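You operate a simulated robot arm through the tools that you are given. There is no shell and no other tool.

You are at the controls of a simulated robot arm. One attempt, no reset.

## Task
Push the three magazine files on the middle board back in line.
Fine: then slide the book stop across to the end of its runner; the file below stays.

Only the result counts: the job must be done as asked and must still hold three seconds after the hand-in. Knocking over, shifting, dropping, spilling or breaking anything else fails it.

## Robot
A 7-joint arm with a two-finger parallel gripper, fixed in place. Base frame: the origin is on the floor under the middle of its stand, x ahead of it, y to its left, z up. Lengths are in m, angles in degrees, forces in N, time in s.
It reaches about 1.091 m from its shoulder. Its first joint turns from -143.0 to 143.0 degrees. Payload 3 kg.
The tool frame sits at the grasp point between the pads (the TCP): z along the fingers, y along the line on which they close. The tips reach 0.03 m beyond it. The gripper opens to 0.094 m. The fingers are 0.028 m wide and 0.01 m thick; the gripper's body (0.05 by 0.096 m) begins 0.055 m behind the TCP.
Orientation is that of the tool frame in the base frame, as a unit quaternion [x, y, z, w]. With the fingers straight down and closing along the base's y, the tool's x points along the base's -x, its y along +y and its z along -z.

## Interface
- The arm moves only by the tool servo_tool. Its argument "rows" is a list of rows, each a list of 7 numbers: the shift along the tool's x, y, z in units of 50 mm (1.0 is 50 mm), then the turn, a rotation vector about the tool's x, y, z in units of 8 degrees (1.0 is 8 degrees), then the closure, from 0 (fully open) to 1 (shut). In form: [[x, y, z, wx, wy, wz, claw], ...]. A call has 1 to 20 rows; each row shifts and turns the commanded pose from where the row before left it, along the tool's axes as they then stand. A call with a number of a shift or a turn outside -1 to 1 is refused whole. A row lasts 0.2 s, in which the tool goes at most 0.05 m and 8.6 degrees; a call with a longer step from one row to the next is refused whole, and so is a gripper value outside its range. Where a pose cannot be reached the arm comes as near as it can. A force on the tool above 40 N (or 10 N above the force at the start of the call, whichever is more), or a blocked arm, ends the call early, and 0.2 s more pass. Each finger travels about 0.045 m/s and halts on what it meets, pressing with about 38 N; the grip force reading is that of the motor and also rises with nothing between the fingers. The clock runs only during rows and for 0.2 s after the last one: add rows that do not move to give the fingers time. It gives the time, the measured TCP pose, the force on the tool (base axes), the opening and the grip force at its end, in the units of the frame above (readings bear some noise), with the torque about the TCP (base axes, N m) and any sound that the robot's microphone picked up.
- Cameras (640 x 400 px; columns grow to the right, rows downward): "scene" is fixed at [0.0431, -0.4978, 1.0736]; the picture's right is [0.91, -0.42, 0.00], its down [-0.17, -0.38, -0.91] and it looks along [0.38, 0.83, -0.41] (base axes); focal length 356 px, centre (320, 200). "wrist" rides on the gripper at [0.076, 0.014, -0.102] in the tool frame; the picture's right is [-0.18, 0.98, 0.00], its down [-0.75, -0.14, -0.64] and it looks along [-0.63, -0.12, 0.77] (tool axes); focal length 243 px, centre (320, 200). There is no depth. A picture from a camera that has moved, and an enlarged one, comes with that camera's place and axes in the base frame and with its lens. The place of the scene camera against the robot may be out by one fixed shift of up to 0.012 m in any direction.
- get_image(camera): a new picture of that camera. The clock stands still meanwhile.
- slide_trunk(by): moves the trunk up (or, below 0, down) by that many m; the arm rides with it, the base frame stays. It gives what a move gives, with no picture.
- enlarge(camera, box): a new picture of the part [left, top, right, bottom] of that camera's present view, enlarged. The clock stands still meanwhile.
- finish_job(): hands the job in; it is judged then, once.

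Nothing tells you positions but the pictures and the camera data. Unless the task says otherwise, let go and move clear before handing in.

The tools are called after "Call:" as name(argument=value, ...) on one line, values as JSON. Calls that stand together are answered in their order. servo_tool: Moves the arm, as the interface text tells. Its arguments: {"type":"object","properties":{"rows":{"type":"array","items":{"type":"array","items":{"type":"number"}}}},"required":["rows"]} The other tools are called the same way: slide_trunk (by) moves the trunk up or down; get_image (camera) takes a picture; enlarge (camera, box) takes an enlarged picture of a part of a camera's view; finish_job () hands the job in.

At the start:

```text
time_s: 0.0
ee_pos: [0.321, 0.2283, 0.7399]
ee_rot: [0.0, 1.0, -0.001, -0.001]
wrist_force: [0.4, -0.3, 0.2]
ft_torque: [0.02, 0.0, 0.03]
width: 0.094
gripper_force: 0.0
trunk travel left (down, up): [-0.025, 0.365]
```

scene: 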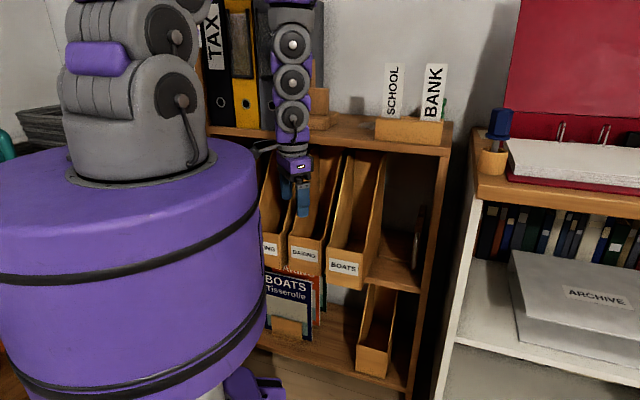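
wrist: 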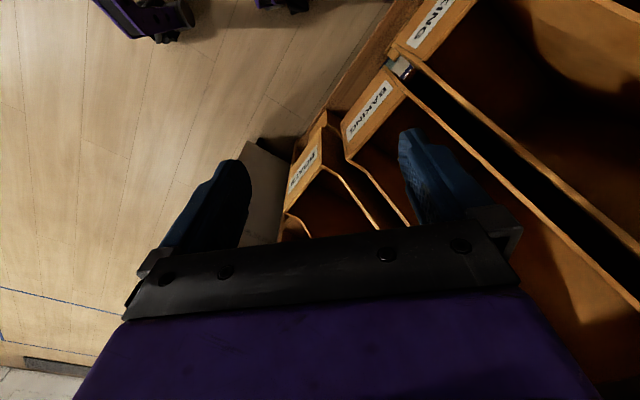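

I see a wooden shelf unit ahead-left of the camera with three magazine files on the middle board, another file on the lower board, and possibly a book stop at the right of the middle board. I'll look more closely before moving.

Call:
enlarge(camera="scene", box=[240, 130, 460, 290])

Call:
enlarge(camera="scene", box=[240, 250, 460, 400])

Call:
enlarge(camera="wrist", box=[240, 0, 640, 260])

```text
2.50 times, centred on (350, 210) of scene
camera zoom: at [0.0431, -0.4978, 1.0736], right [0.91, -0.42, 0.0], down [-0.17, -0.38, -0.91], along [0.38, 0.83, -0.41], focal length 890 px, centre (245, 175)
```

zoom: 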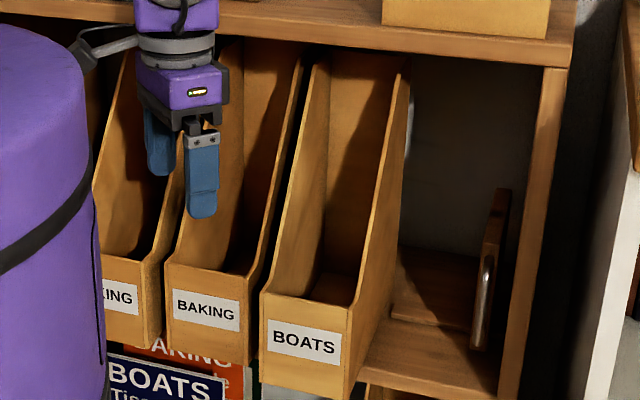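

```text
2.67 times, centred on (350, 325) of scene
camera zoom: at [0.0431, -0.4978, 1.0736], right [0.91, -0.42, 0.0], down [-0.17, -0.38, -0.91], along [0.38, 0.83, -0.41], focal length 949 px, centre (240, -133)
```

zoom: 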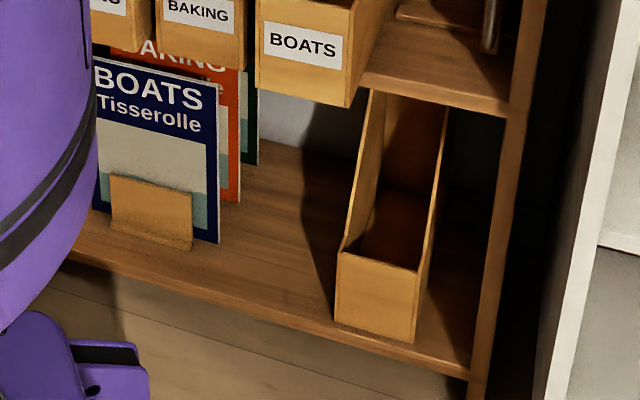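

```text
1.54 times, centred on (440, 130) of wrist
camera zoom: at [0.2439, 0.2426, 0.841], right [0.18, 0.98, 0.0], down [0.75, -0.14, 0.64], along [0.63, -0.12, -0.77], focal length 373 px, centre (135, 308)
```

zoom: 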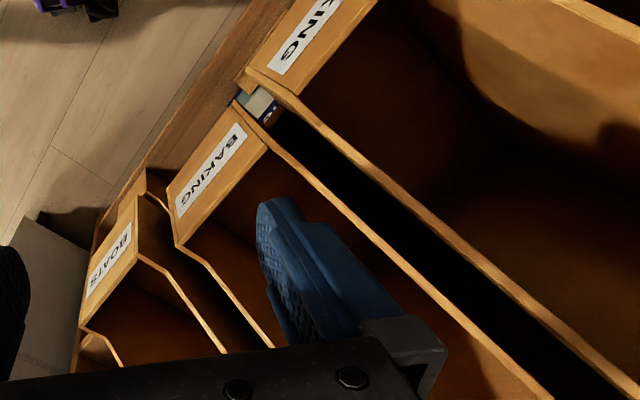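

The three middle-board files (third "…ING", "BAKING", "BOATS") have their labels at about z 0.54, along a line running roughly 45° to the base axes, and their fronts are about 0.43 m out from me. I'll back off slightly, yaw the tool to face the shelf and look again with the wrist camera.

Call:
servo_tool(rows=[[0.6, -0.6, 0, 0, 0, 0, 0], [0, 0, 0, 0, 0, -0.9375, 0], [0, 0, 0, 0, 0, -0.9375, 0.2], [0, 0, 0, 0, 0, -0.9375, 0.4], [0, 0, 0, 0, 0, -0.9375, 0.6], [0, 0, 0, 0, 0, -0.9375, 0.8], [0, 0, 0, 0, 0, -0.9375, 1], [0, 0, 0, 0, 0, 0, 1], [0, 0, 0, 0, 0, 0, 1]])

Call:
get_image(camera="wrist")

Call:
get_image(camera="scene")

```text
time_s: 2.0
ee_pos: [0.2907, 0.1972, 0.7395]
ee_rot: [-0.383, 0.924, 0.0, 0.0]
wrist_force: [0.1, 0.6, 1.2]
ft_torque: [-0.02, -0.01, 0.0]
width: 0.0
gripper_force: 32.6
trunk travel left (down, up): [-0.025, 0.365]
```

```text
taken
camera wrist: at [0.2254, 0.1538, 0.8413], right [-0.57, 0.82, 0.0], down [0.63, 0.43, 0.64], along [0.53, 0.36, -0.77], focal length 243 px, centre (320, 200)
```

wrist: 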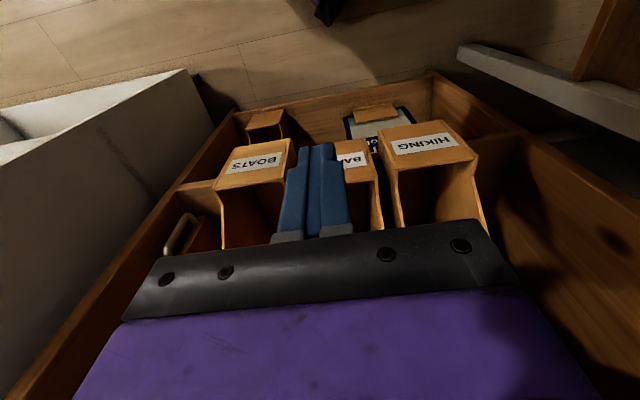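

```text
taken
```

scene: 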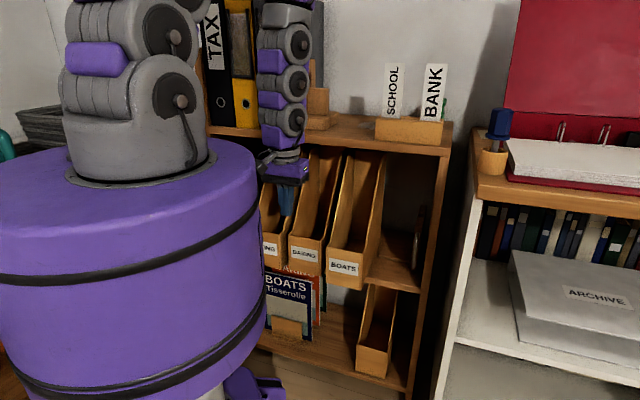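

The wrist view now shows the three files (BOATS, BAKING, HIKING) protruding by different amounts past the middle board, with the metal-handled book stop at the left of the image. I'll enlarge to measure.

Call:
enlarge(camera="wrist", box=[140, 70, 380, 270])

Call:
enlarge(camera="wrist", box=[330, 60, 570, 210])

Call:
enlarge(camera="wrist", box=[90, 150, 250, 250])

```text
2.00 times, centred on (260, 170) of wrist
camera zoom: at [0.2254, 0.1538, 0.8413], right [-0.57, 0.82, 0.0], down [0.63, 0.43, 0.64], along [0.53, 0.36, -0.77], focal length 485 px, centre (440, 260)
```

zoom: 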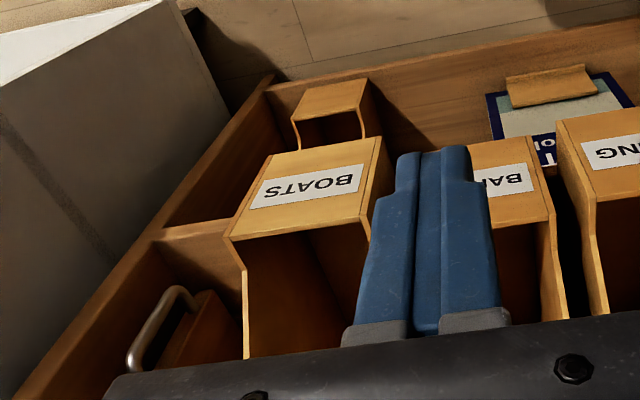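

```text
2.67 times, centred on (450, 135) of wrist
camera zoom: at [0.2254, 0.1538, 0.8413], right [-0.57, 0.82, 0.0], down [0.63, 0.43, 0.64], along [0.53, 0.36, -0.77], focal length 647 px, centre (-27, 373)
```

zoom: 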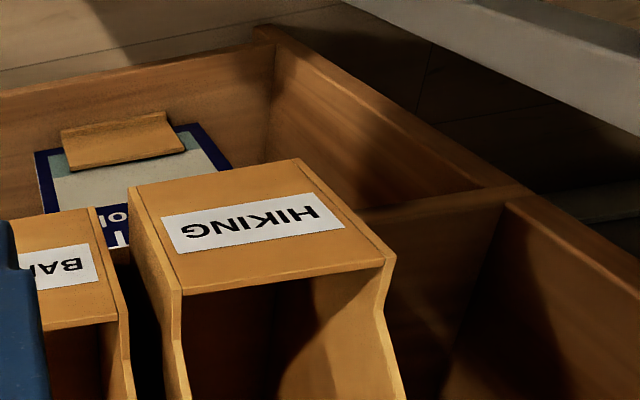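

```text
4.00 times, centred on (170, 200) of wrist
camera zoom: at [0.2254, 0.1538, 0.8413], right [-0.57, 0.82, 0.0], down [0.63, 0.43, 0.64], along [0.53, 0.36, -0.77], focal length 970 px, centre (920, 200)
```

zoom: 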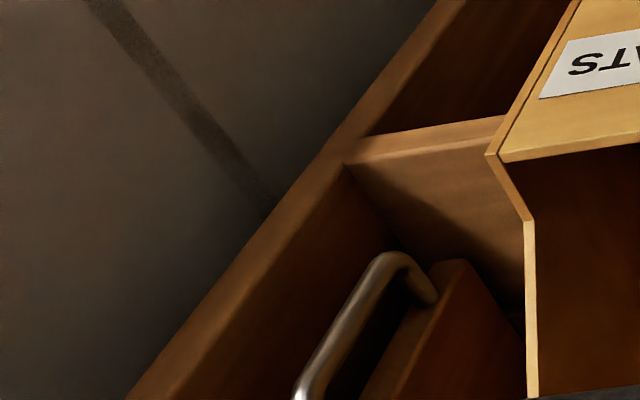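

The middle board's front edge works out at depth d≈0.494 along the direction (0.707, 0.707), at z≈0.479. The fronts are at BOATS d≈0.430, BAKING d≈0.452 and HIKING d≈0.442. Next I'll move right in front of the shelf and tilt the camera up to see the book stop and its runner.

Call:
servo_tool(rows=[[0.4, -0.8, 0, 0, 0, 0, 1], [0.2, -0.9, 0, 0, 0, 0, 1], [0, -0.9, 0, 0, -0.9, 0, 1], [0, -0.9, 0, 0, -0.9, 0, 1], [0, 0, 0, 0, -0.9, 0, 1]])

Call:
get_image(camera="wrist")

Call:
get_image(camera="scene")

```text
time_s: 3.2
ee_pos: [0.4076, 0.0477, 0.7484]
ee_rot: [-0.376, 0.907, 0.073, 0.174]
wrist_force: [0.1, -0.1, -0.1]
ft_torque: [0.01, 0.03, 0.02]
width: 0.0001
gripper_force: 33.0
out of reach, approached as far as the arm can: row 5
trunk travel left (down, up): [-0.025, 0.365]
```

```text
taken
camera wrist: at [0.3211, -0.0184, 0.8152], right [-0.57, 0.82, 0.07], down [0.43, 0.23, 0.88], along [0.7, 0.53, -0.48], focal length 243 px, centre (320, 200)
```

wrist: 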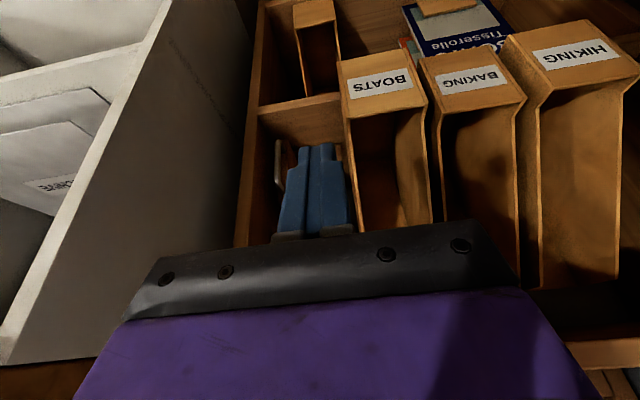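

```text
taken
```

scene: 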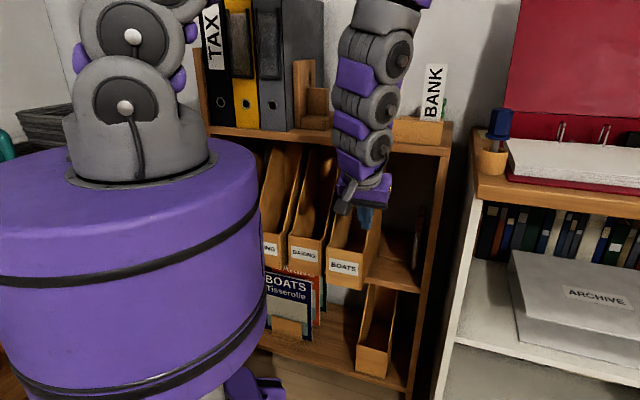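

The fingers hide the stop, and the arm ran out of reach at about 21° of tilt. I'll raise the trunk for more freedom, then shift left for a clear view of the stop.

Call:
slide_trunk(by=0.2)

Call:
get_image(camera="scene")

Call:
get_image(camera="wrist")

```text
time_s: 5.4
ee_pos: [0.4096, 0.0501, 0.9475]
ee_rot: [-0.375, 0.908, 0.073, 0.173]
wrist_force: [-1.1, 0.8, -0.6]
ft_torque: [-0.02, -0.03, 0.04]
width: 0.0003
gripper_force: 33.1
trunk travel left (down, up): [-0.225, 0.165]
```

```text
taken
```

scene: 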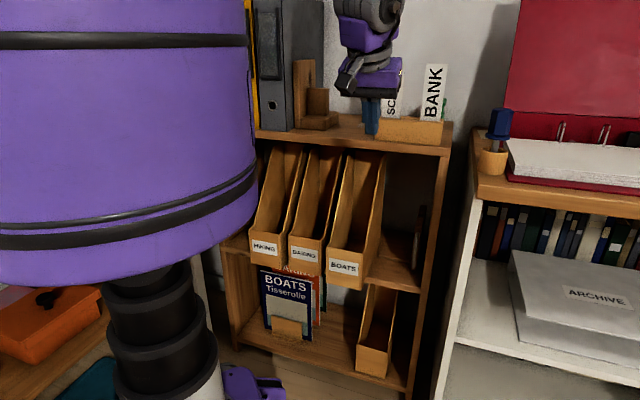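

```text
taken
camera wrist: at [0.3217, -0.0171, 1.015], right [-0.57, 0.82, 0.07], down [0.43, 0.23, 0.87], along [0.7, 0.53, -0.48], focal length 243 px, centre (320, 200)
```

wrist: 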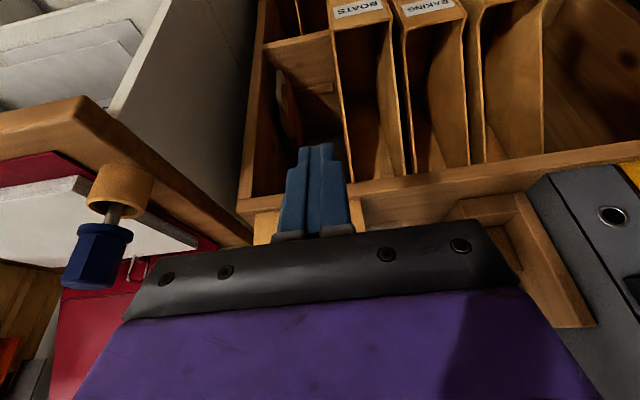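

With the trunk raised, the whole shelf is visible in the scene view. I'll enlarge the stop and its runner from both cameras.

Call:
enlarge(camera="scene", box=[340, 180, 460, 300])

Call:
enlarge(camera="wrist", box=[230, 0, 390, 100])

Call:
enlarge(camera="scene", box=[210, 110, 450, 300])

```text
3.33 times, centred on (400, 240) of scene
camera zoom: at [0.0431, -0.4978, 1.0736], right [0.91, -0.42, 0.0], down [-0.17, -0.38, -0.91], along [0.38, 0.83, -0.41], focal length 1186 px, centre (53, 67)
```

zoom: 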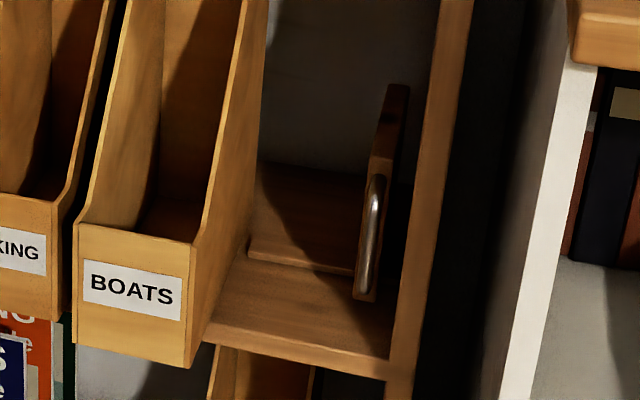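

```text
4.00 times, centred on (310, 50) of wrist
camera zoom: at [0.3217, -0.0171, 1.015], right [-0.57, 0.82, 0.07], down [0.43, 0.23, 0.87], along [0.7, 0.53, -0.48], focal length 970 px, centre (360, 800)
```

zoom: 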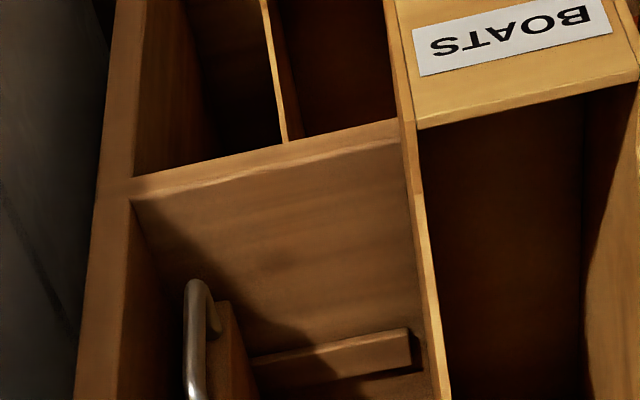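

```text
2.11 times, centred on (330, 205) of scene
camera zoom: at [0.0431, -0.4978, 1.0736], right [0.91, -0.42, 0.0], down [-0.17, -0.38, -0.91], along [0.38, 0.83, -0.41], focal length 749 px, centre (299, 190)
```

zoom: 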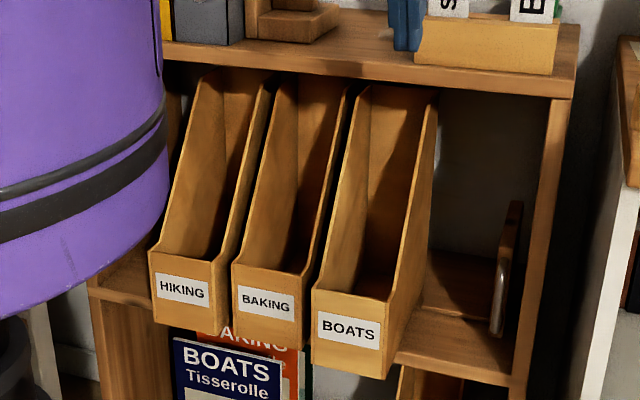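

The runner is a raised bar on the middle board, running from the right post to about l≈-0.24, just short of the BOATS file. The stop, with a bow handle on its front, sits at its right end. I'll lower the tool and look into that bay from a better angle.

Call:
servo_tool(rows=[[0.332, 0.36, 0.837, 0, 0, 0, 1], [0.332, 0.36, 0.837, 0, 0, 0, 1], [0.332, 0.36, 0.837, 0, 0, 0, 1], [0, 0.3, 0, 0, -0.9, 0, 1], [0, 0, 0, 0, -0.9, 0, 1]])

Call:
get_image(camera="wrist")

Call:
get_image(camera="scene")

```text
time_s: 6.6
ee_pos: [0.3597, 0.0987, 0.813]
ee_rot: [-0.363, 0.879, 0.118, 0.286]
wrist_force: [0.1, 0.9, 0.6]
ft_torque: [-0.04, 0.03, 0.0]
width: 0.0001
gripper_force: 33.1
trunk travel left (down, up): [-0.225, 0.165]
```

```text
taken
camera wrist: at [0.2627, 0.022, 0.8506], right [-0.59, 0.8, 0.11], down [0.26, 0.06, 0.96], along [0.76, 0.6, -0.25], focal length 243 px, centre (320, 200)
```

wrist: 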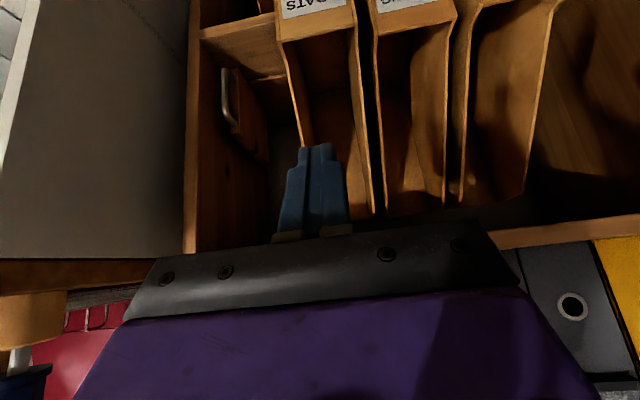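

```text
taken
```

scene: 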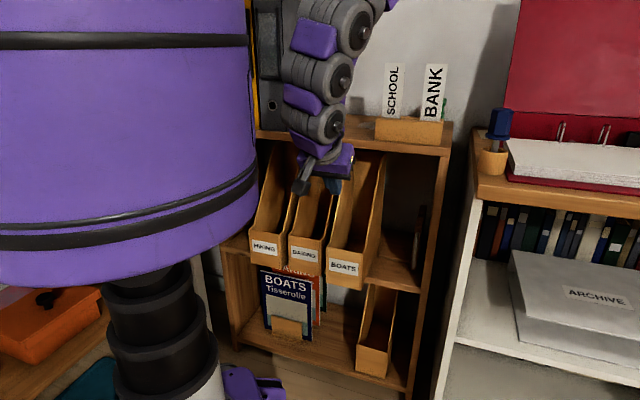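

The stop and its handle are now clear on the left of the wrist view. I'll enlarge that bay and the file backs.

Call:
enlarge(camera="wrist", box=[180, 0, 340, 100])

Call:
enlarge(camera="wrist", box=[190, 60, 310, 160])

Call:
enlarge(camera="wrist", box=[320, 80, 600, 255])

```text
4.00 times, centred on (260, 50) of wrist
camera zoom: at [0.2627, 0.022, 0.8506], right [-0.59, 0.8, 0.11], down [0.26, 0.06, 0.96], along [0.76, 0.6, -0.25], focal length 970 px, centre (560, 800)
```

zoom: 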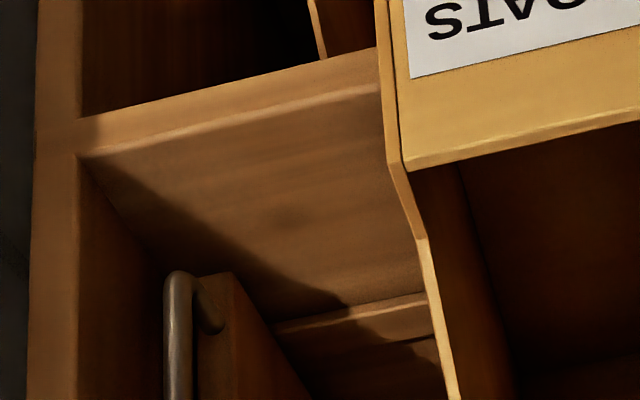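

```text
4.00 times, centred on (250, 110) of wrist
camera zoom: at [0.2627, 0.022, 0.8506], right [-0.59, 0.8, 0.11], down [0.26, 0.06, 0.96], along [0.76, 0.6, -0.25], focal length 970 px, centre (600, 560)
```

zoom: 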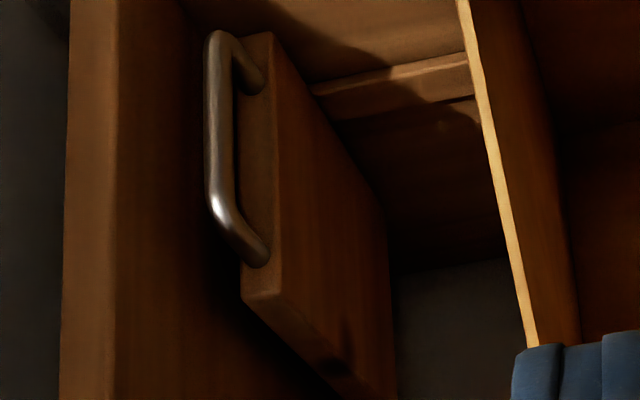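

```text
2.29 times, centred on (460, 168) of wrist
camera zoom: at [0.2627, 0.022, 0.8506], right [-0.59, 0.8, 0.11], down [0.26, 0.06, 0.96], along [0.76, 0.6, -0.25], focal length 555 px, centre (0, 274)
```

zoom: 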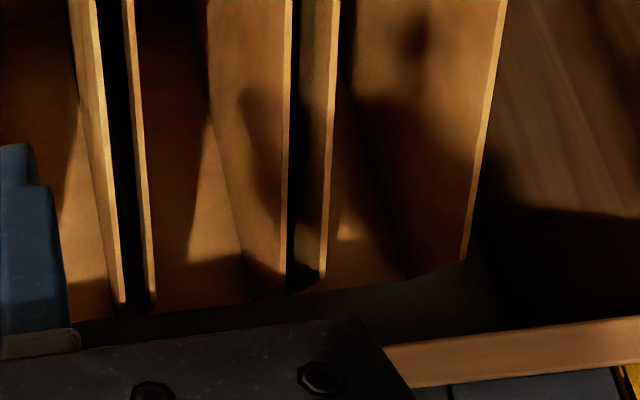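

The stop's handle bar is at about d 0.53, l -0.351, z 0.52–0.59, close to the right post. The runner's front face is at d≈0.60. I'll start with the files: lower the tool in front of BOATS (l≈-0.178) with the fingers partly open for a square two-point push.

Call:
servo_tool(rows=[[0.53, 0.02, 0.728, 0, 0, 0, 0.47], [0.53, 0.02, 0.728, 0, 0, 0, 0.47], [0.53, 0.02, 0.728, 0, 0, 0, 0.47], [0.53, 0.02, 0.728, 0, 0, 0, 0.47], [0.53, 0.02, 0.728, 0, 0, 0, 0.47], [0.53, 0.02, 0.728, 0, 0, 0, 0.47], [0, 0, 0, 0, 0, 0, 0.47]])

Call:
get_image(camera="wrist")

Call:
get_image(camera="scene")

```text
time_s: 8.2
ee_pos: [0.3552, 0.1017, 0.6431]
ee_rot: [-0.363, 0.879, 0.118, 0.286]
wrist_force: [-0.6, -0.7, -0.3]
ft_torque: [-0.01, -0.01, -0.01]
width: 0.05
gripper_force: 0.0
out of reach, approached as far as the arm can: row 4, 5, 6
trunk travel left (down, up): [-0.225, 0.165]
```

```text
taken
camera wrist: at [0.2593, 0.0251, 0.6802], right [-0.59, 0.8, 0.11], down [0.26, 0.06, 0.96], along [0.76, 0.6, -0.25], focal length 243 px, centre (320, 200)
```

wrist: 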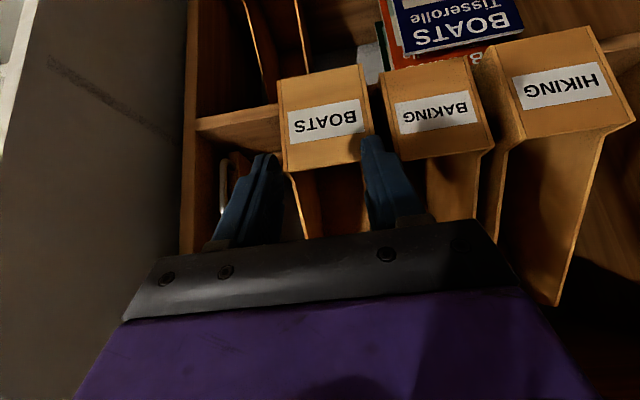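

```text
taken
```

scene: 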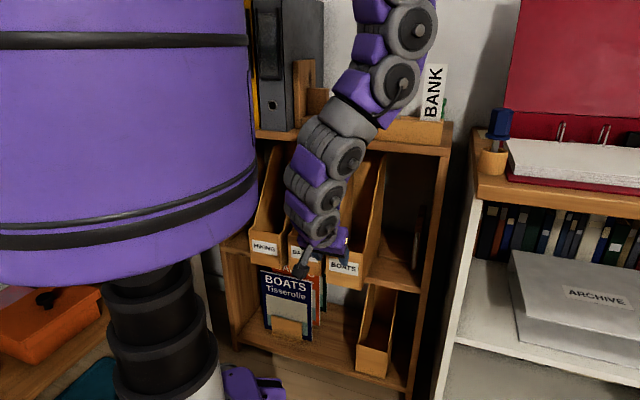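

BOATS, BAKING and HIKING labels are now directly ahead. The arm stopped at z 0.643, its limit in this posture, and the links are well in front of the shelf, so I'll lower the trunk 0.1 m to bring the fingers level with the file fronts.

Call:
slide_trunk(by=-0.1)

Call:
get_image(camera="wrist")

Call:
get_image(camera="scene")

```text
time_s: 9.5
ee_pos: [0.3571, 0.1022, 0.543]
ee_rot: [-0.364, 0.879, 0.118, 0.285]
wrist_force: [-0.9, 0.4, -0.1]
ft_torque: [0.02, 0.01, 0.03]
width: 0.0499
gripper_force: 0.1
trunk travel left (down, up): [-0.125, 0.265]
```

```text
taken
camera wrist: at [0.2593, 0.0256, 0.5803], right [-0.59, 0.8, 0.11], down [0.26, 0.06, 0.96], along [0.76, 0.6, -0.25], focal length 243 px, centre (320, 200)
```

wrist: 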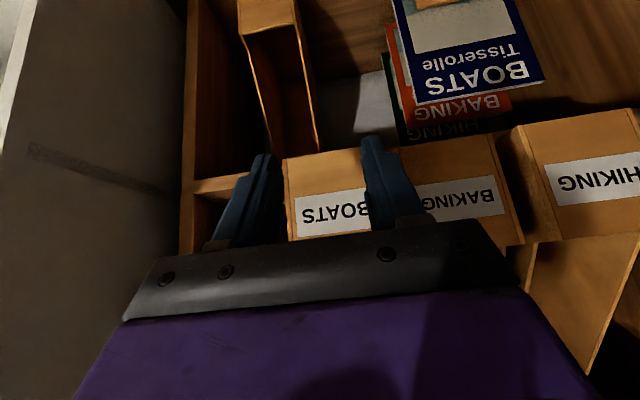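

```text
taken
```

scene: 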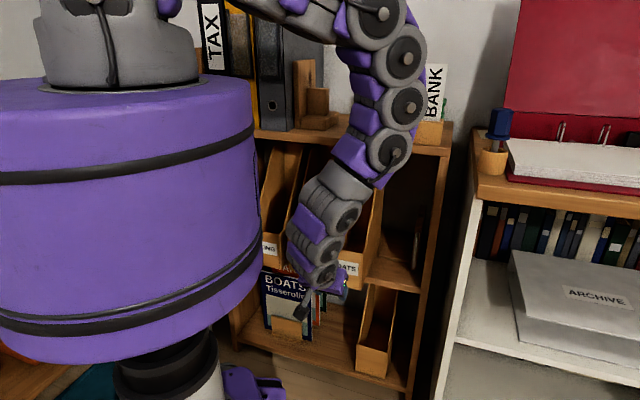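

The fingers are level with the BOATS front panel (TCP d≈0.325, l≈-0.180, z 0.543). I'll advance straight into the shelf until first contact.

Call:
servo_tool(rows=[[-0.485, 0, 0.353, 0, 0, 0, 0.47], [-0.485, 0, 0.353, 0, 0, 0, 0.47], [-0.162, 0, 0.118, 0, 0, 0, 0.47], [-0.162, 0, 0.118, 0, 0, 0, 0.47], [-0.162, 0, 0.118, 0, 0, 0, 0.47], [0, 0, 0, 0, 0, 0, 0.47]])

Call:
get_image(camera="wrist")

Call:
get_image(camera="scene")

```text
time_s: 10.9
ee_pos: [0.4201, 0.1658, 0.542]
ee_rot: [-0.364, 0.879, 0.118, 0.285]
wrist_force: [-1.1, 0.0, -0.9]
ft_torque: [-0.05, 0.01, 0.06]
width: 0.0497
gripper_force: 0.0
trunk travel left (down, up): [-0.125, 0.265]
```

```text
taken
camera wrist: at [0.323, 0.0897, 0.58], right [-0.59, 0.8, 0.11], down [0.26, 0.06, 0.96], along [0.76, 0.6, -0.25], focal length 243 px, centre (320, 200)
```

wrist: 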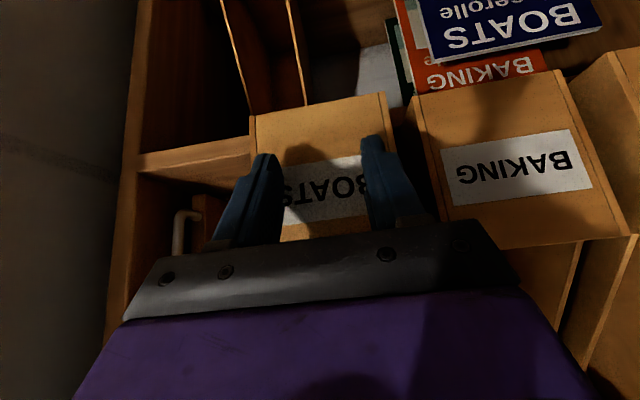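

```text
taken
```

scene: 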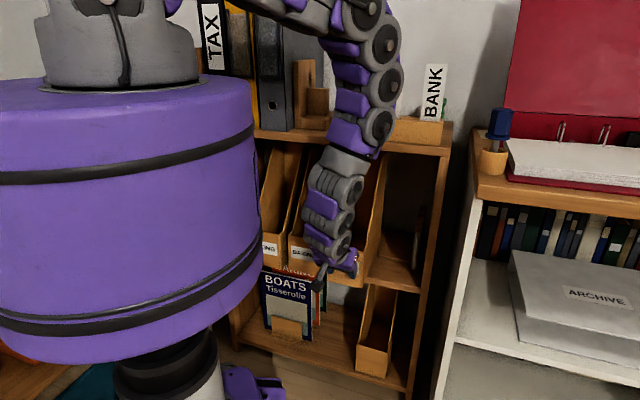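

The BOATS front is still at d≈0.431 with the fingertips right at it. I'll keep pushing inward in small steps.

Call:
servo_tool(rows=[[-0.162, 0, 0.118, 0, 0, 0, 0.47], [-0.162, 0, 0.118, 0, 0, 0, 0.47], [-0.162, 0, 0.118, 0, 0, 0, 0.47], [0, 0, 0, 0, 0, 0, 0.47]])

Call:
get_image(camera="wrist")

```text
time_s: 11.9
ee_pos: [0.4407, 0.1866, 0.5424]
ee_rot: [-0.364, 0.879, 0.118, 0.285]
wrist_force: [-1.1, -1.2, -0.2]
ft_torque: [0.0, 0.02, -0.05]
width: 0.05
gripper_force: 0.0
trunk travel left (down, up): [-0.125, 0.265]
```

```text
taken
camera wrist: at [0.3438, 0.1103, 0.5796], right [-0.59, 0.8, 0.11], down [0.27, 0.06, 0.96], along [0.76, 0.6, -0.25], focal length 243 px, centre (320, 200)
```

wrist: 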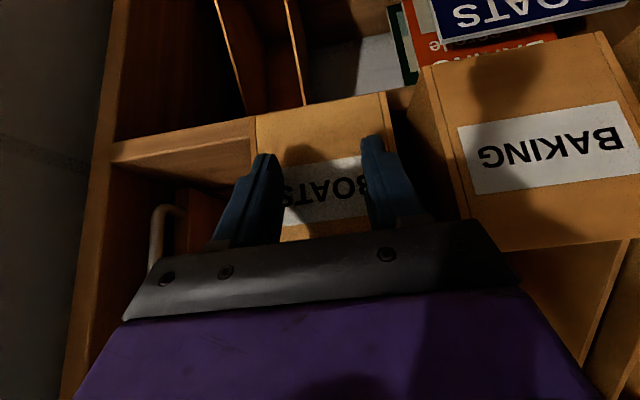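

Contact is confirmed, with the BOATS front at TCP + 0.018 m and now at d≈0.461 with very little force. I'll check the board edge in an enlarged view before the last part of the push.

Call:
enlarge(camera="wrist", box=[90, 60, 330, 210])

```text
2.67 times, centred on (210, 135) of wrist
camera zoom: at [0.3438, 0.1103, 0.5796], right [-0.59, 0.8, 0.11], down [0.27, 0.06, 0.96], along [0.76, 0.6, -0.25], focal length 647 px, centre (613, 373)
```

zoom: 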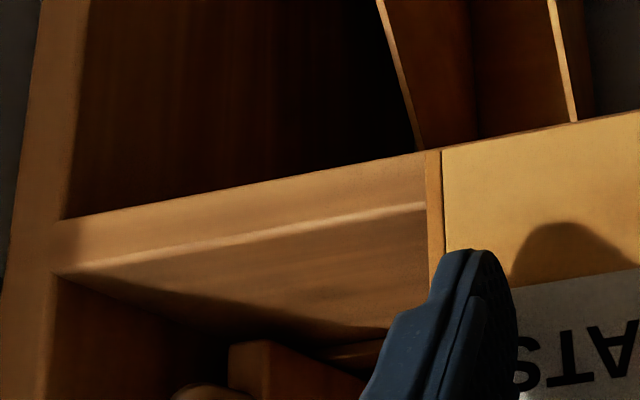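

The BOATS front still needs about 25 mm to be flush with the board edge. The file below sits about 9 mm inside its own edge, so I'll aim for roughly 5 mm inside the edge, about 30 mm more push.

Call:
servo_tool(rows=[[-0.162, 0, 0.118, 0, 0, 0, 0.47], [-0.162, 0, 0.118, 0, 0, 0, 0.47], [-0.162, 0, 0.118, 0, 0, 0, 0.47], [0, 0, 0, 0, 0, 0, 0.47], [0, 0, 0, 0, 0, 0, 0.47]])

Call:
enlarge(camera="wrist", box=[90, 60, 410, 260])

Call:
get_image(camera="scene")

```text
time_s: 13.1
ee_pos: [0.4635, 0.2084, 0.543]
ee_rot: [-0.364, 0.879, 0.118, 0.286]
wrist_force: [-0.7, -0.2, -0.6]
ft_torque: [-0.02, 0.0, 0.05]
width: 0.0493
gripper_force: 0.0
trunk travel left (down, up): [-0.125, 0.265]
```

```text
2.00 times, centred on (250, 160) of wrist
camera zoom: at [0.3661, 0.132, 0.5797], right [-0.59, 0.8, 0.11], down [0.26, 0.06, 0.96], along [0.76, 0.6, -0.25], focal length 485 px, centre (460, 280)
```

zoom: 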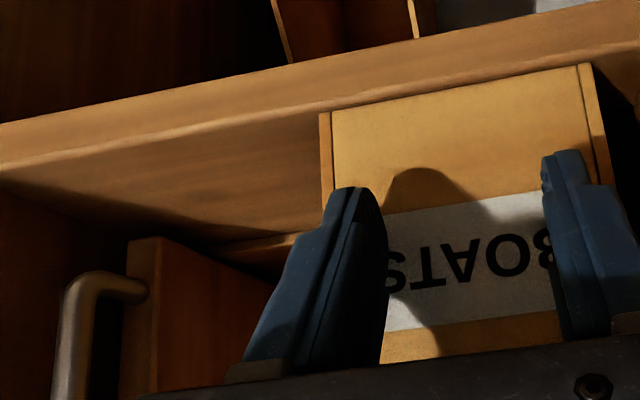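

```text
taken
```

scene: 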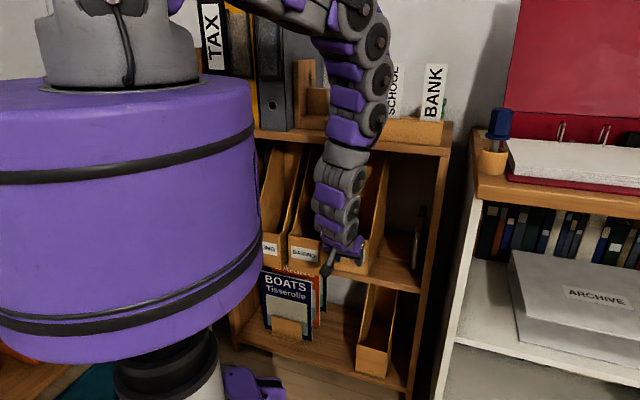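

BOATS is now about 4–5 mm inside the board edge and square to it. I'll back off and shift left to line up with BAKING (l≈-0.06).

Call:
servo_tool(rows=[[0.647, 0, -0.471, 0, 0, 0, 0.47], [0.566, 0, -0.412, 0, 0, 0, 0.47], [0, 0.8, 0, 0, 0, 0, 0.47], [0, 0.8, 0, 0, 0, 0, 0.47], [0, 0.8, 0, 0, 0, 0, 0.47], [0, 0, 0, 0, 0, 0, 0.47]])

Call:
get_image(camera="wrist")

Call:
get_image(camera="scene")

```text
time_s: 14.5
ee_pos: [0.3251, 0.2393, 0.5433]
ee_rot: [-0.363, 0.879, 0.118, 0.286]
wrist_force: [0.8, 1.3, -0.3]
ft_torque: [0.01, 0.01, 0.05]
width: 0.0496
gripper_force: 0.2
trunk travel left (down, up): [-0.125, 0.265]
```

```text
taken
camera wrist: at [0.2272, 0.1621, 0.5806], right [-0.59, 0.8, 0.11], down [0.26, 0.06, 0.96], along [0.76, 0.6, -0.25], focal length 243 px, centre (320, 200)
```

wrist: 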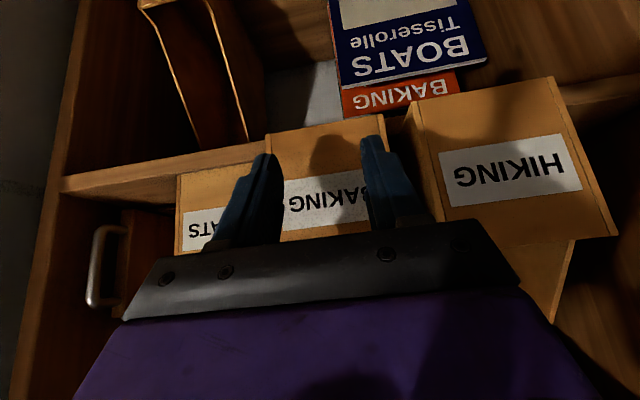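

```text
taken
```

scene: 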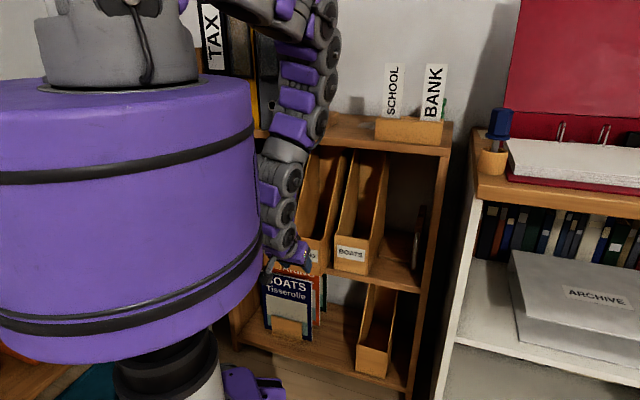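

The gripper is in front of BAKING (centre l≈-0.055). I'll nudge 5 mm left and push to the same depth as BOATS.

Call:
servo_tool(rows=[[-0.4045, 0.1, 0.294, 0, 0, 0, 0.47], [-0.162, 0, 0.118, 0, 0, 0, 0.47], [-0.162, 0, 0.118, 0, 0, 0, 0.47], [-0.162, 0, 0.118, 0, 0, 0, 0.47], [-0.162, 0, 0.118, 0, 0, 0, 0.47], [-0.162, 0, 0.118, 0, 0, 0, 0.47], [0, 0, 0, 0, 0, 0, 0.47], [0, 0, 0, 0, 0, 0, 0.47]])

Call:
get_image(camera="wrist")

Call:
enlarge(camera="wrist", box=[120, 60, 440, 260])

```text
time_s: 16.3
ee_pos: [0.3739, 0.2967, 0.5423]
ee_rot: [-0.364, 0.879, 0.119, 0.285]
wrist_force: [-0.7, -1.8, 0.4]
ft_torque: [-0.03, -0.01, 0.03]
width: 0.0497
gripper_force: 0.1
trunk travel left (down, up): [-0.125, 0.265]
```

```text
taken
camera wrist: at [0.277, 0.2207, 0.5804], right [-0.59, 0.8, 0.11], down [0.26, 0.06, 0.96], along [0.76, 0.6, -0.25], focal length 243 px, centre (320, 200)
```

wrist: 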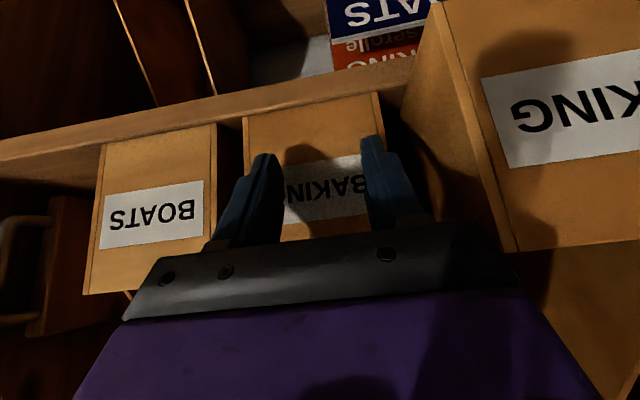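

```text
2.00 times, centred on (280, 160) of wrist
camera zoom: at [0.277, 0.2207, 0.5804], right [-0.59, 0.8, 0.11], down [0.26, 0.06, 0.96], along [0.76, 0.6, -0.25], focal length 485 px, centre (400, 280)
```

zoom: 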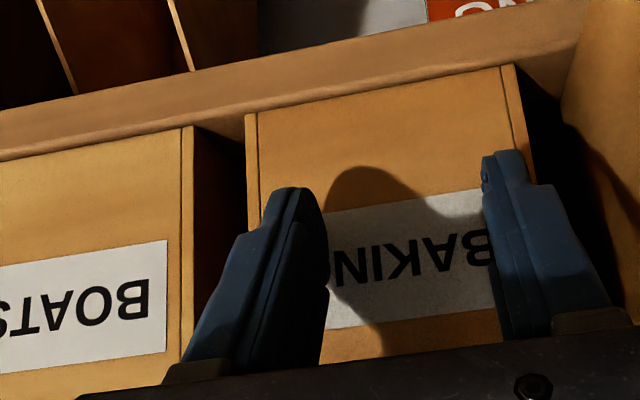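

BAKING is now in line with BOATS to within a couple of millimetres. I'll back off and shift left to HIKING (centre l≈0.057).

Call:
servo_tool(rows=[[0.647, 0, -0.471, 0, 0, 0, 0.47], [0.566, 0, -0.412, 0, 0, 0, 0.47], [0, 0.744, 0, 0, 0, 0, 0.47], [0, 0.744, 0, 0, 0, 0, 0.47], [0, 0.744, 0, 0, 0, 0, 0.47], [0, 0, 0, 0, 0, 0, 0.47]])

Call:
get_image(camera="wrist")

Call:
get_image(camera="scene")

```text
time_s: 17.7
ee_pos: [0.2424, 0.3217, 0.543]
ee_rot: [-0.364, 0.879, 0.119, 0.285]
wrist_force: [0.3, 0.1, 0.5]
ft_torque: [0.02, -0.02, -0.01]
width: 0.0496
gripper_force: 0.1
trunk travel left (down, up): [-0.125, 0.265]
```

```text
taken
camera wrist: at [0.1447, 0.2453, 0.5812], right [-0.59, 0.8, 0.11], down [0.26, 0.06, 0.96], along [0.76, 0.6, -0.25], focal length 243 px, centre (320, 200)
```

wrist: 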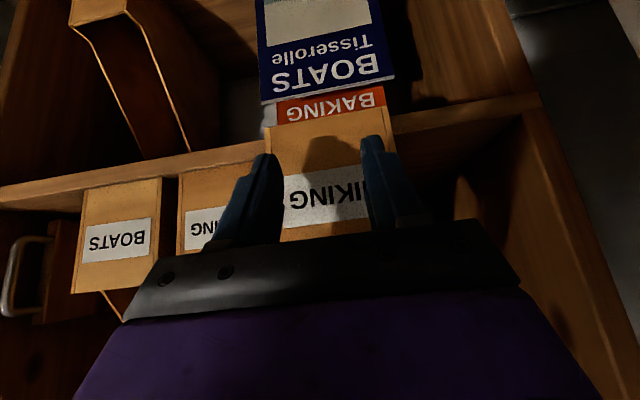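

```text
taken
```

scene: 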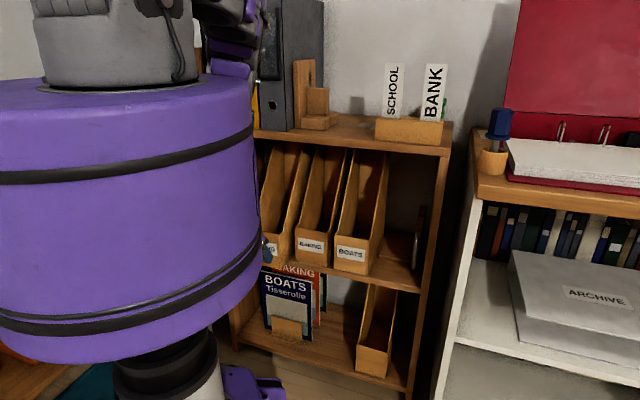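

The gripper is in front of HIKING (centre l≈0.062). I'll nudge left and push to the same depth.

Call:
servo_tool(rows=[[-0.4045, 0.12, 0.294, 0, 0, 0, 0.47], [-0.162, 0, 0.118, 0, 0, 0, 0.47], [-0.162, 0, 0.118, 0, 0, 0, 0.47], [-0.162, 0, 0.118, 0, 0, 0, 0.47], [-0.162, 0, 0.118, 0, 0, 0, 0.47], [-0.162, 0, 0.118, 0, 0, 0, 0.47], [0, 0, 0, 0, 0, 0, 0.47], [0, 0, 0, 0, 0, 0, 0.47]])

Call:
get_image(camera="wrist")

Call:
enlarge(camera="wrist", box=[0, 60, 400, 310])

```text
time_s: 19.5
ee_pos: [0.2914, 0.3793, 0.5414]
ee_rot: [-0.364, 0.879, 0.118, 0.285]
wrist_force: [0.1, 0.3, 0.6]
ft_torque: [0.02, 0.05, 0.01]
width: 0.0499
gripper_force: 0.1
trunk travel left (down, up): [-0.125, 0.265]
```

```text
taken
camera wrist: at [0.1944, 0.3034, 0.5796], right [-0.59, 0.8, 0.11], down [0.26, 0.06, 0.96], along [0.76, 0.6, -0.25], focal length 243 px, centre (320, 200)
```

wrist: 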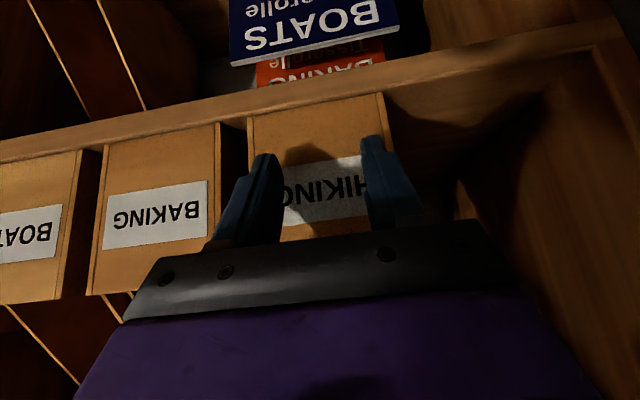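

```text
1.60 times, centred on (200, 185) of wrist
camera zoom: at [0.1944, 0.3034, 0.5796], right [-0.59, 0.8, 0.11], down [0.26, 0.06, 0.96], along [0.76, 0.6, -0.25], focal length 388 px, centre (512, 224)
```

zoom: 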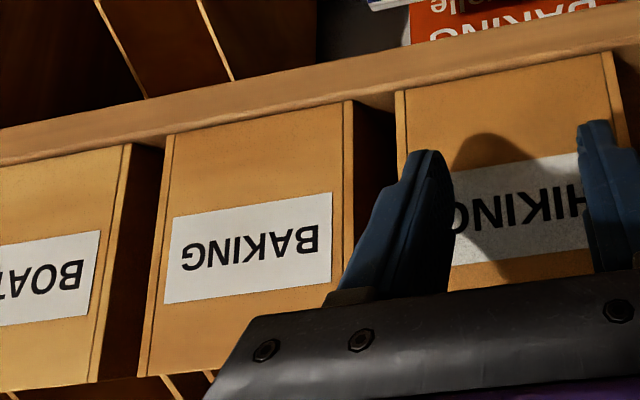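

All three fronts now lie on one line just inside the board edge. I'll back away and move right toward the book stop, then check the file line and the handle from there.

Call:
servo_tool(rows=[[0.647, 0, -0.471, 0, 0, 0, 0.47], [0.647, 0, -0.471, 0, 0, 0, 0.47], [0, -0.9, 0, 0, 0, 0, 0.47], [0, -0.9, 0, 0, 0, 0, 0.6], [0, -0.9, 0, 0, 0, 0, 0.7], [0, -0.9, 0, 0, 0, 0, 0.8], [0, -0.9, 0, 0, 0, 0, 0.8], [0, -0.9, 0, 0, 0, 0, 0.8], [0, 0, 0, 0, 0, 0, 0.8]])

Call:
get_image(camera="wrist")

Call:
get_image(camera="scene")

```text
time_s: 21.5
ee_pos: [0.4258, 0.1319, 0.5412]
ee_rot: [-0.365, 0.878, 0.119, 0.285]
wrist_force: [0.1, 0.3, 0.1]
ft_torque: [0.01, -0.03, 0.03]
width: 0.0189
gripper_force: 0.0
trunk travel left (down, up): [-0.125, 0.265]
```

```text
taken
camera wrist: at [0.3291, 0.0559, 0.5794], right [-0.59, 0.8, 0.11], down [0.26, 0.06, 0.96], along [0.76, 0.6, -0.25], focal length 243 px, centre (320, 200)
```

wrist: 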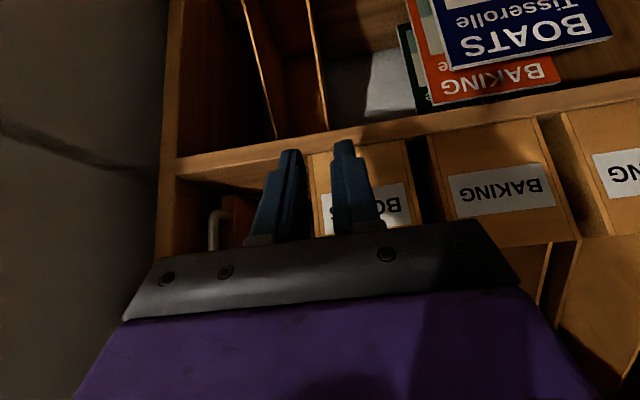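

```text
taken
```

scene: 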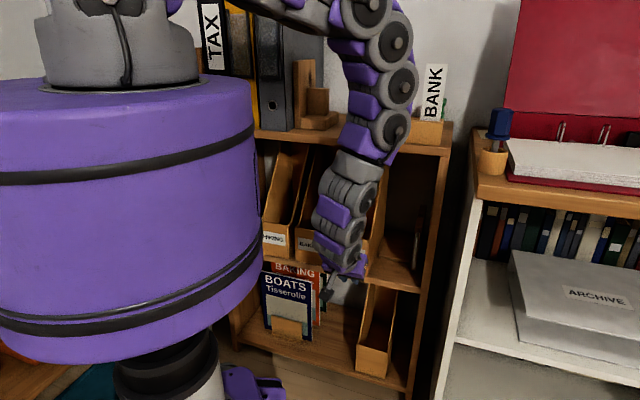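

The files look in line. I'll tilt the tool further (to about 52°) and move right in front of the stop to measure the handle from straight ahead.

Call:
servo_tool(rows=[[0, -0.9, 0, 0, -1, 0, 0.8], [0, -0.9, 0, 0, -1, 0, 0.8], [0, -0.6, 0, 0, 0, 0, 0.8], [0, 0, 0, 0, 0, 0, 0.8]])

Call:
get_image(camera="wrist")

Call:
get_image(camera="scene")

```text
time_s: 22.5
ee_pos: [0.5049, 0.0404, 0.5765]
ee_rot: [-0.345, 0.831, 0.167, 0.404]
wrist_force: [1.5, 0.6, 0.1]
ft_torque: [-0.01, 0.0, -0.03]
width: 0.0188
gripper_force: 0.0
out of reach, approached as far as the arm can: row 1, 2
trunk travel left (down, up): [-0.125, 0.265]
```

```text
taken
camera wrist: at [0.4033, -0.0402, 0.5789], right [-0.62, 0.77, 0.14], down [0.07, -0.13, 0.99], along [0.79, 0.62, 0.02], focal length 243 px, centre (320, 200)
```

wrist: 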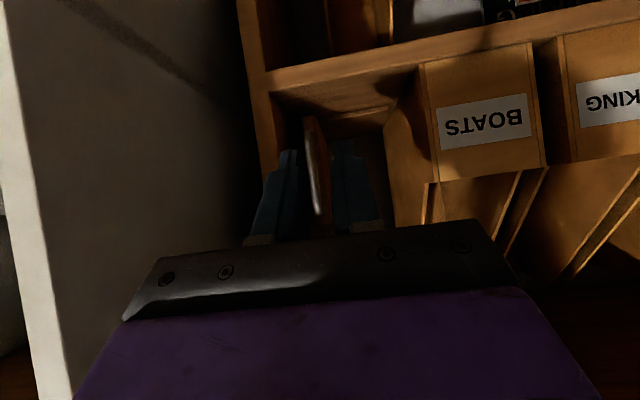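

```text
taken
```

scene: 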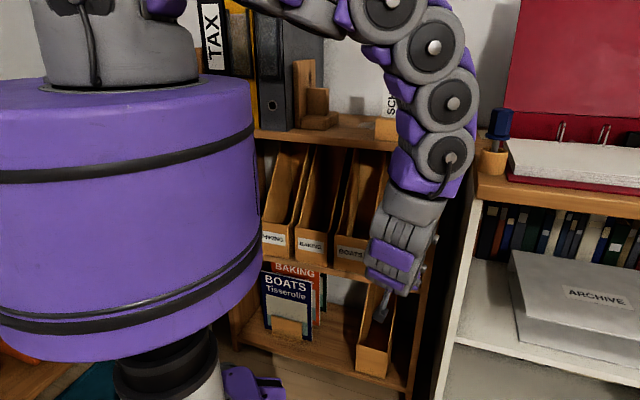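

The handle now appears between the fingers in the wrist view. I'll enlarge to measure it.

Call:
enlarge(camera="wrist", box=[220, 60, 420, 240])

Call:
enlarge(camera="wrist", box=[260, 100, 380, 220])

Call:
enlarge(camera="scene", box=[330, 0, 540, 340])

```text
2.22 times, centred on (320, 150) of wrist
camera zoom: at [0.4033, -0.0402, 0.5789], right [-0.62, 0.77, 0.14], down [0.07, -0.13, 0.99], along [0.79, 0.62, 0.02], focal length 539 px, centre (320, 311)
```

zoom: 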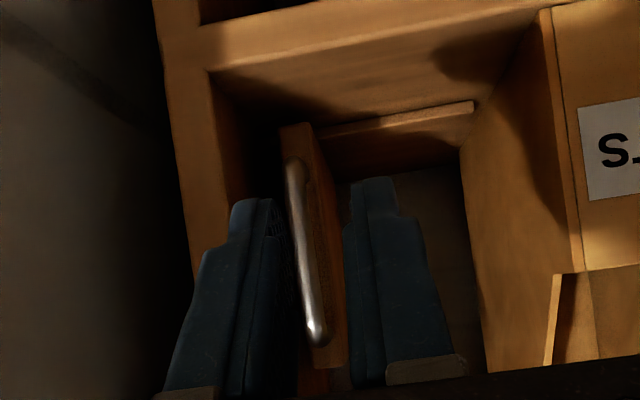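

```text
3.33 times, centred on (320, 160) of wrist
camera zoom: at [0.4033, -0.0402, 0.5789], right [-0.62, 0.77, 0.14], down [0.07, -0.13, 0.99], along [0.79, 0.62, 0.02], focal length 809 px, centre (320, 333)
```

zoom: 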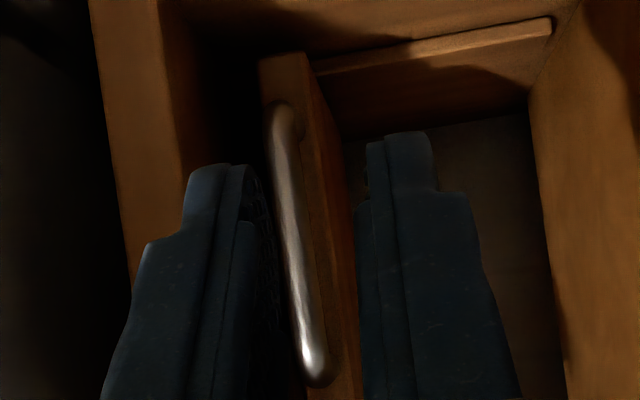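

```text
1.18 times, centred on (435, 170) of scene
camera zoom: at [0.0431, -0.4978, 1.0736], right [0.91, -0.42, 0.0], down [-0.17, -0.38, -0.91], along [0.38, 0.83, -0.41], focal length 419 px, centre (185, 235)
```

zoom: 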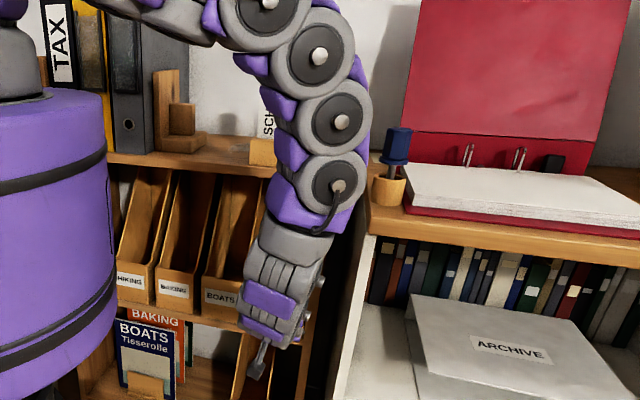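

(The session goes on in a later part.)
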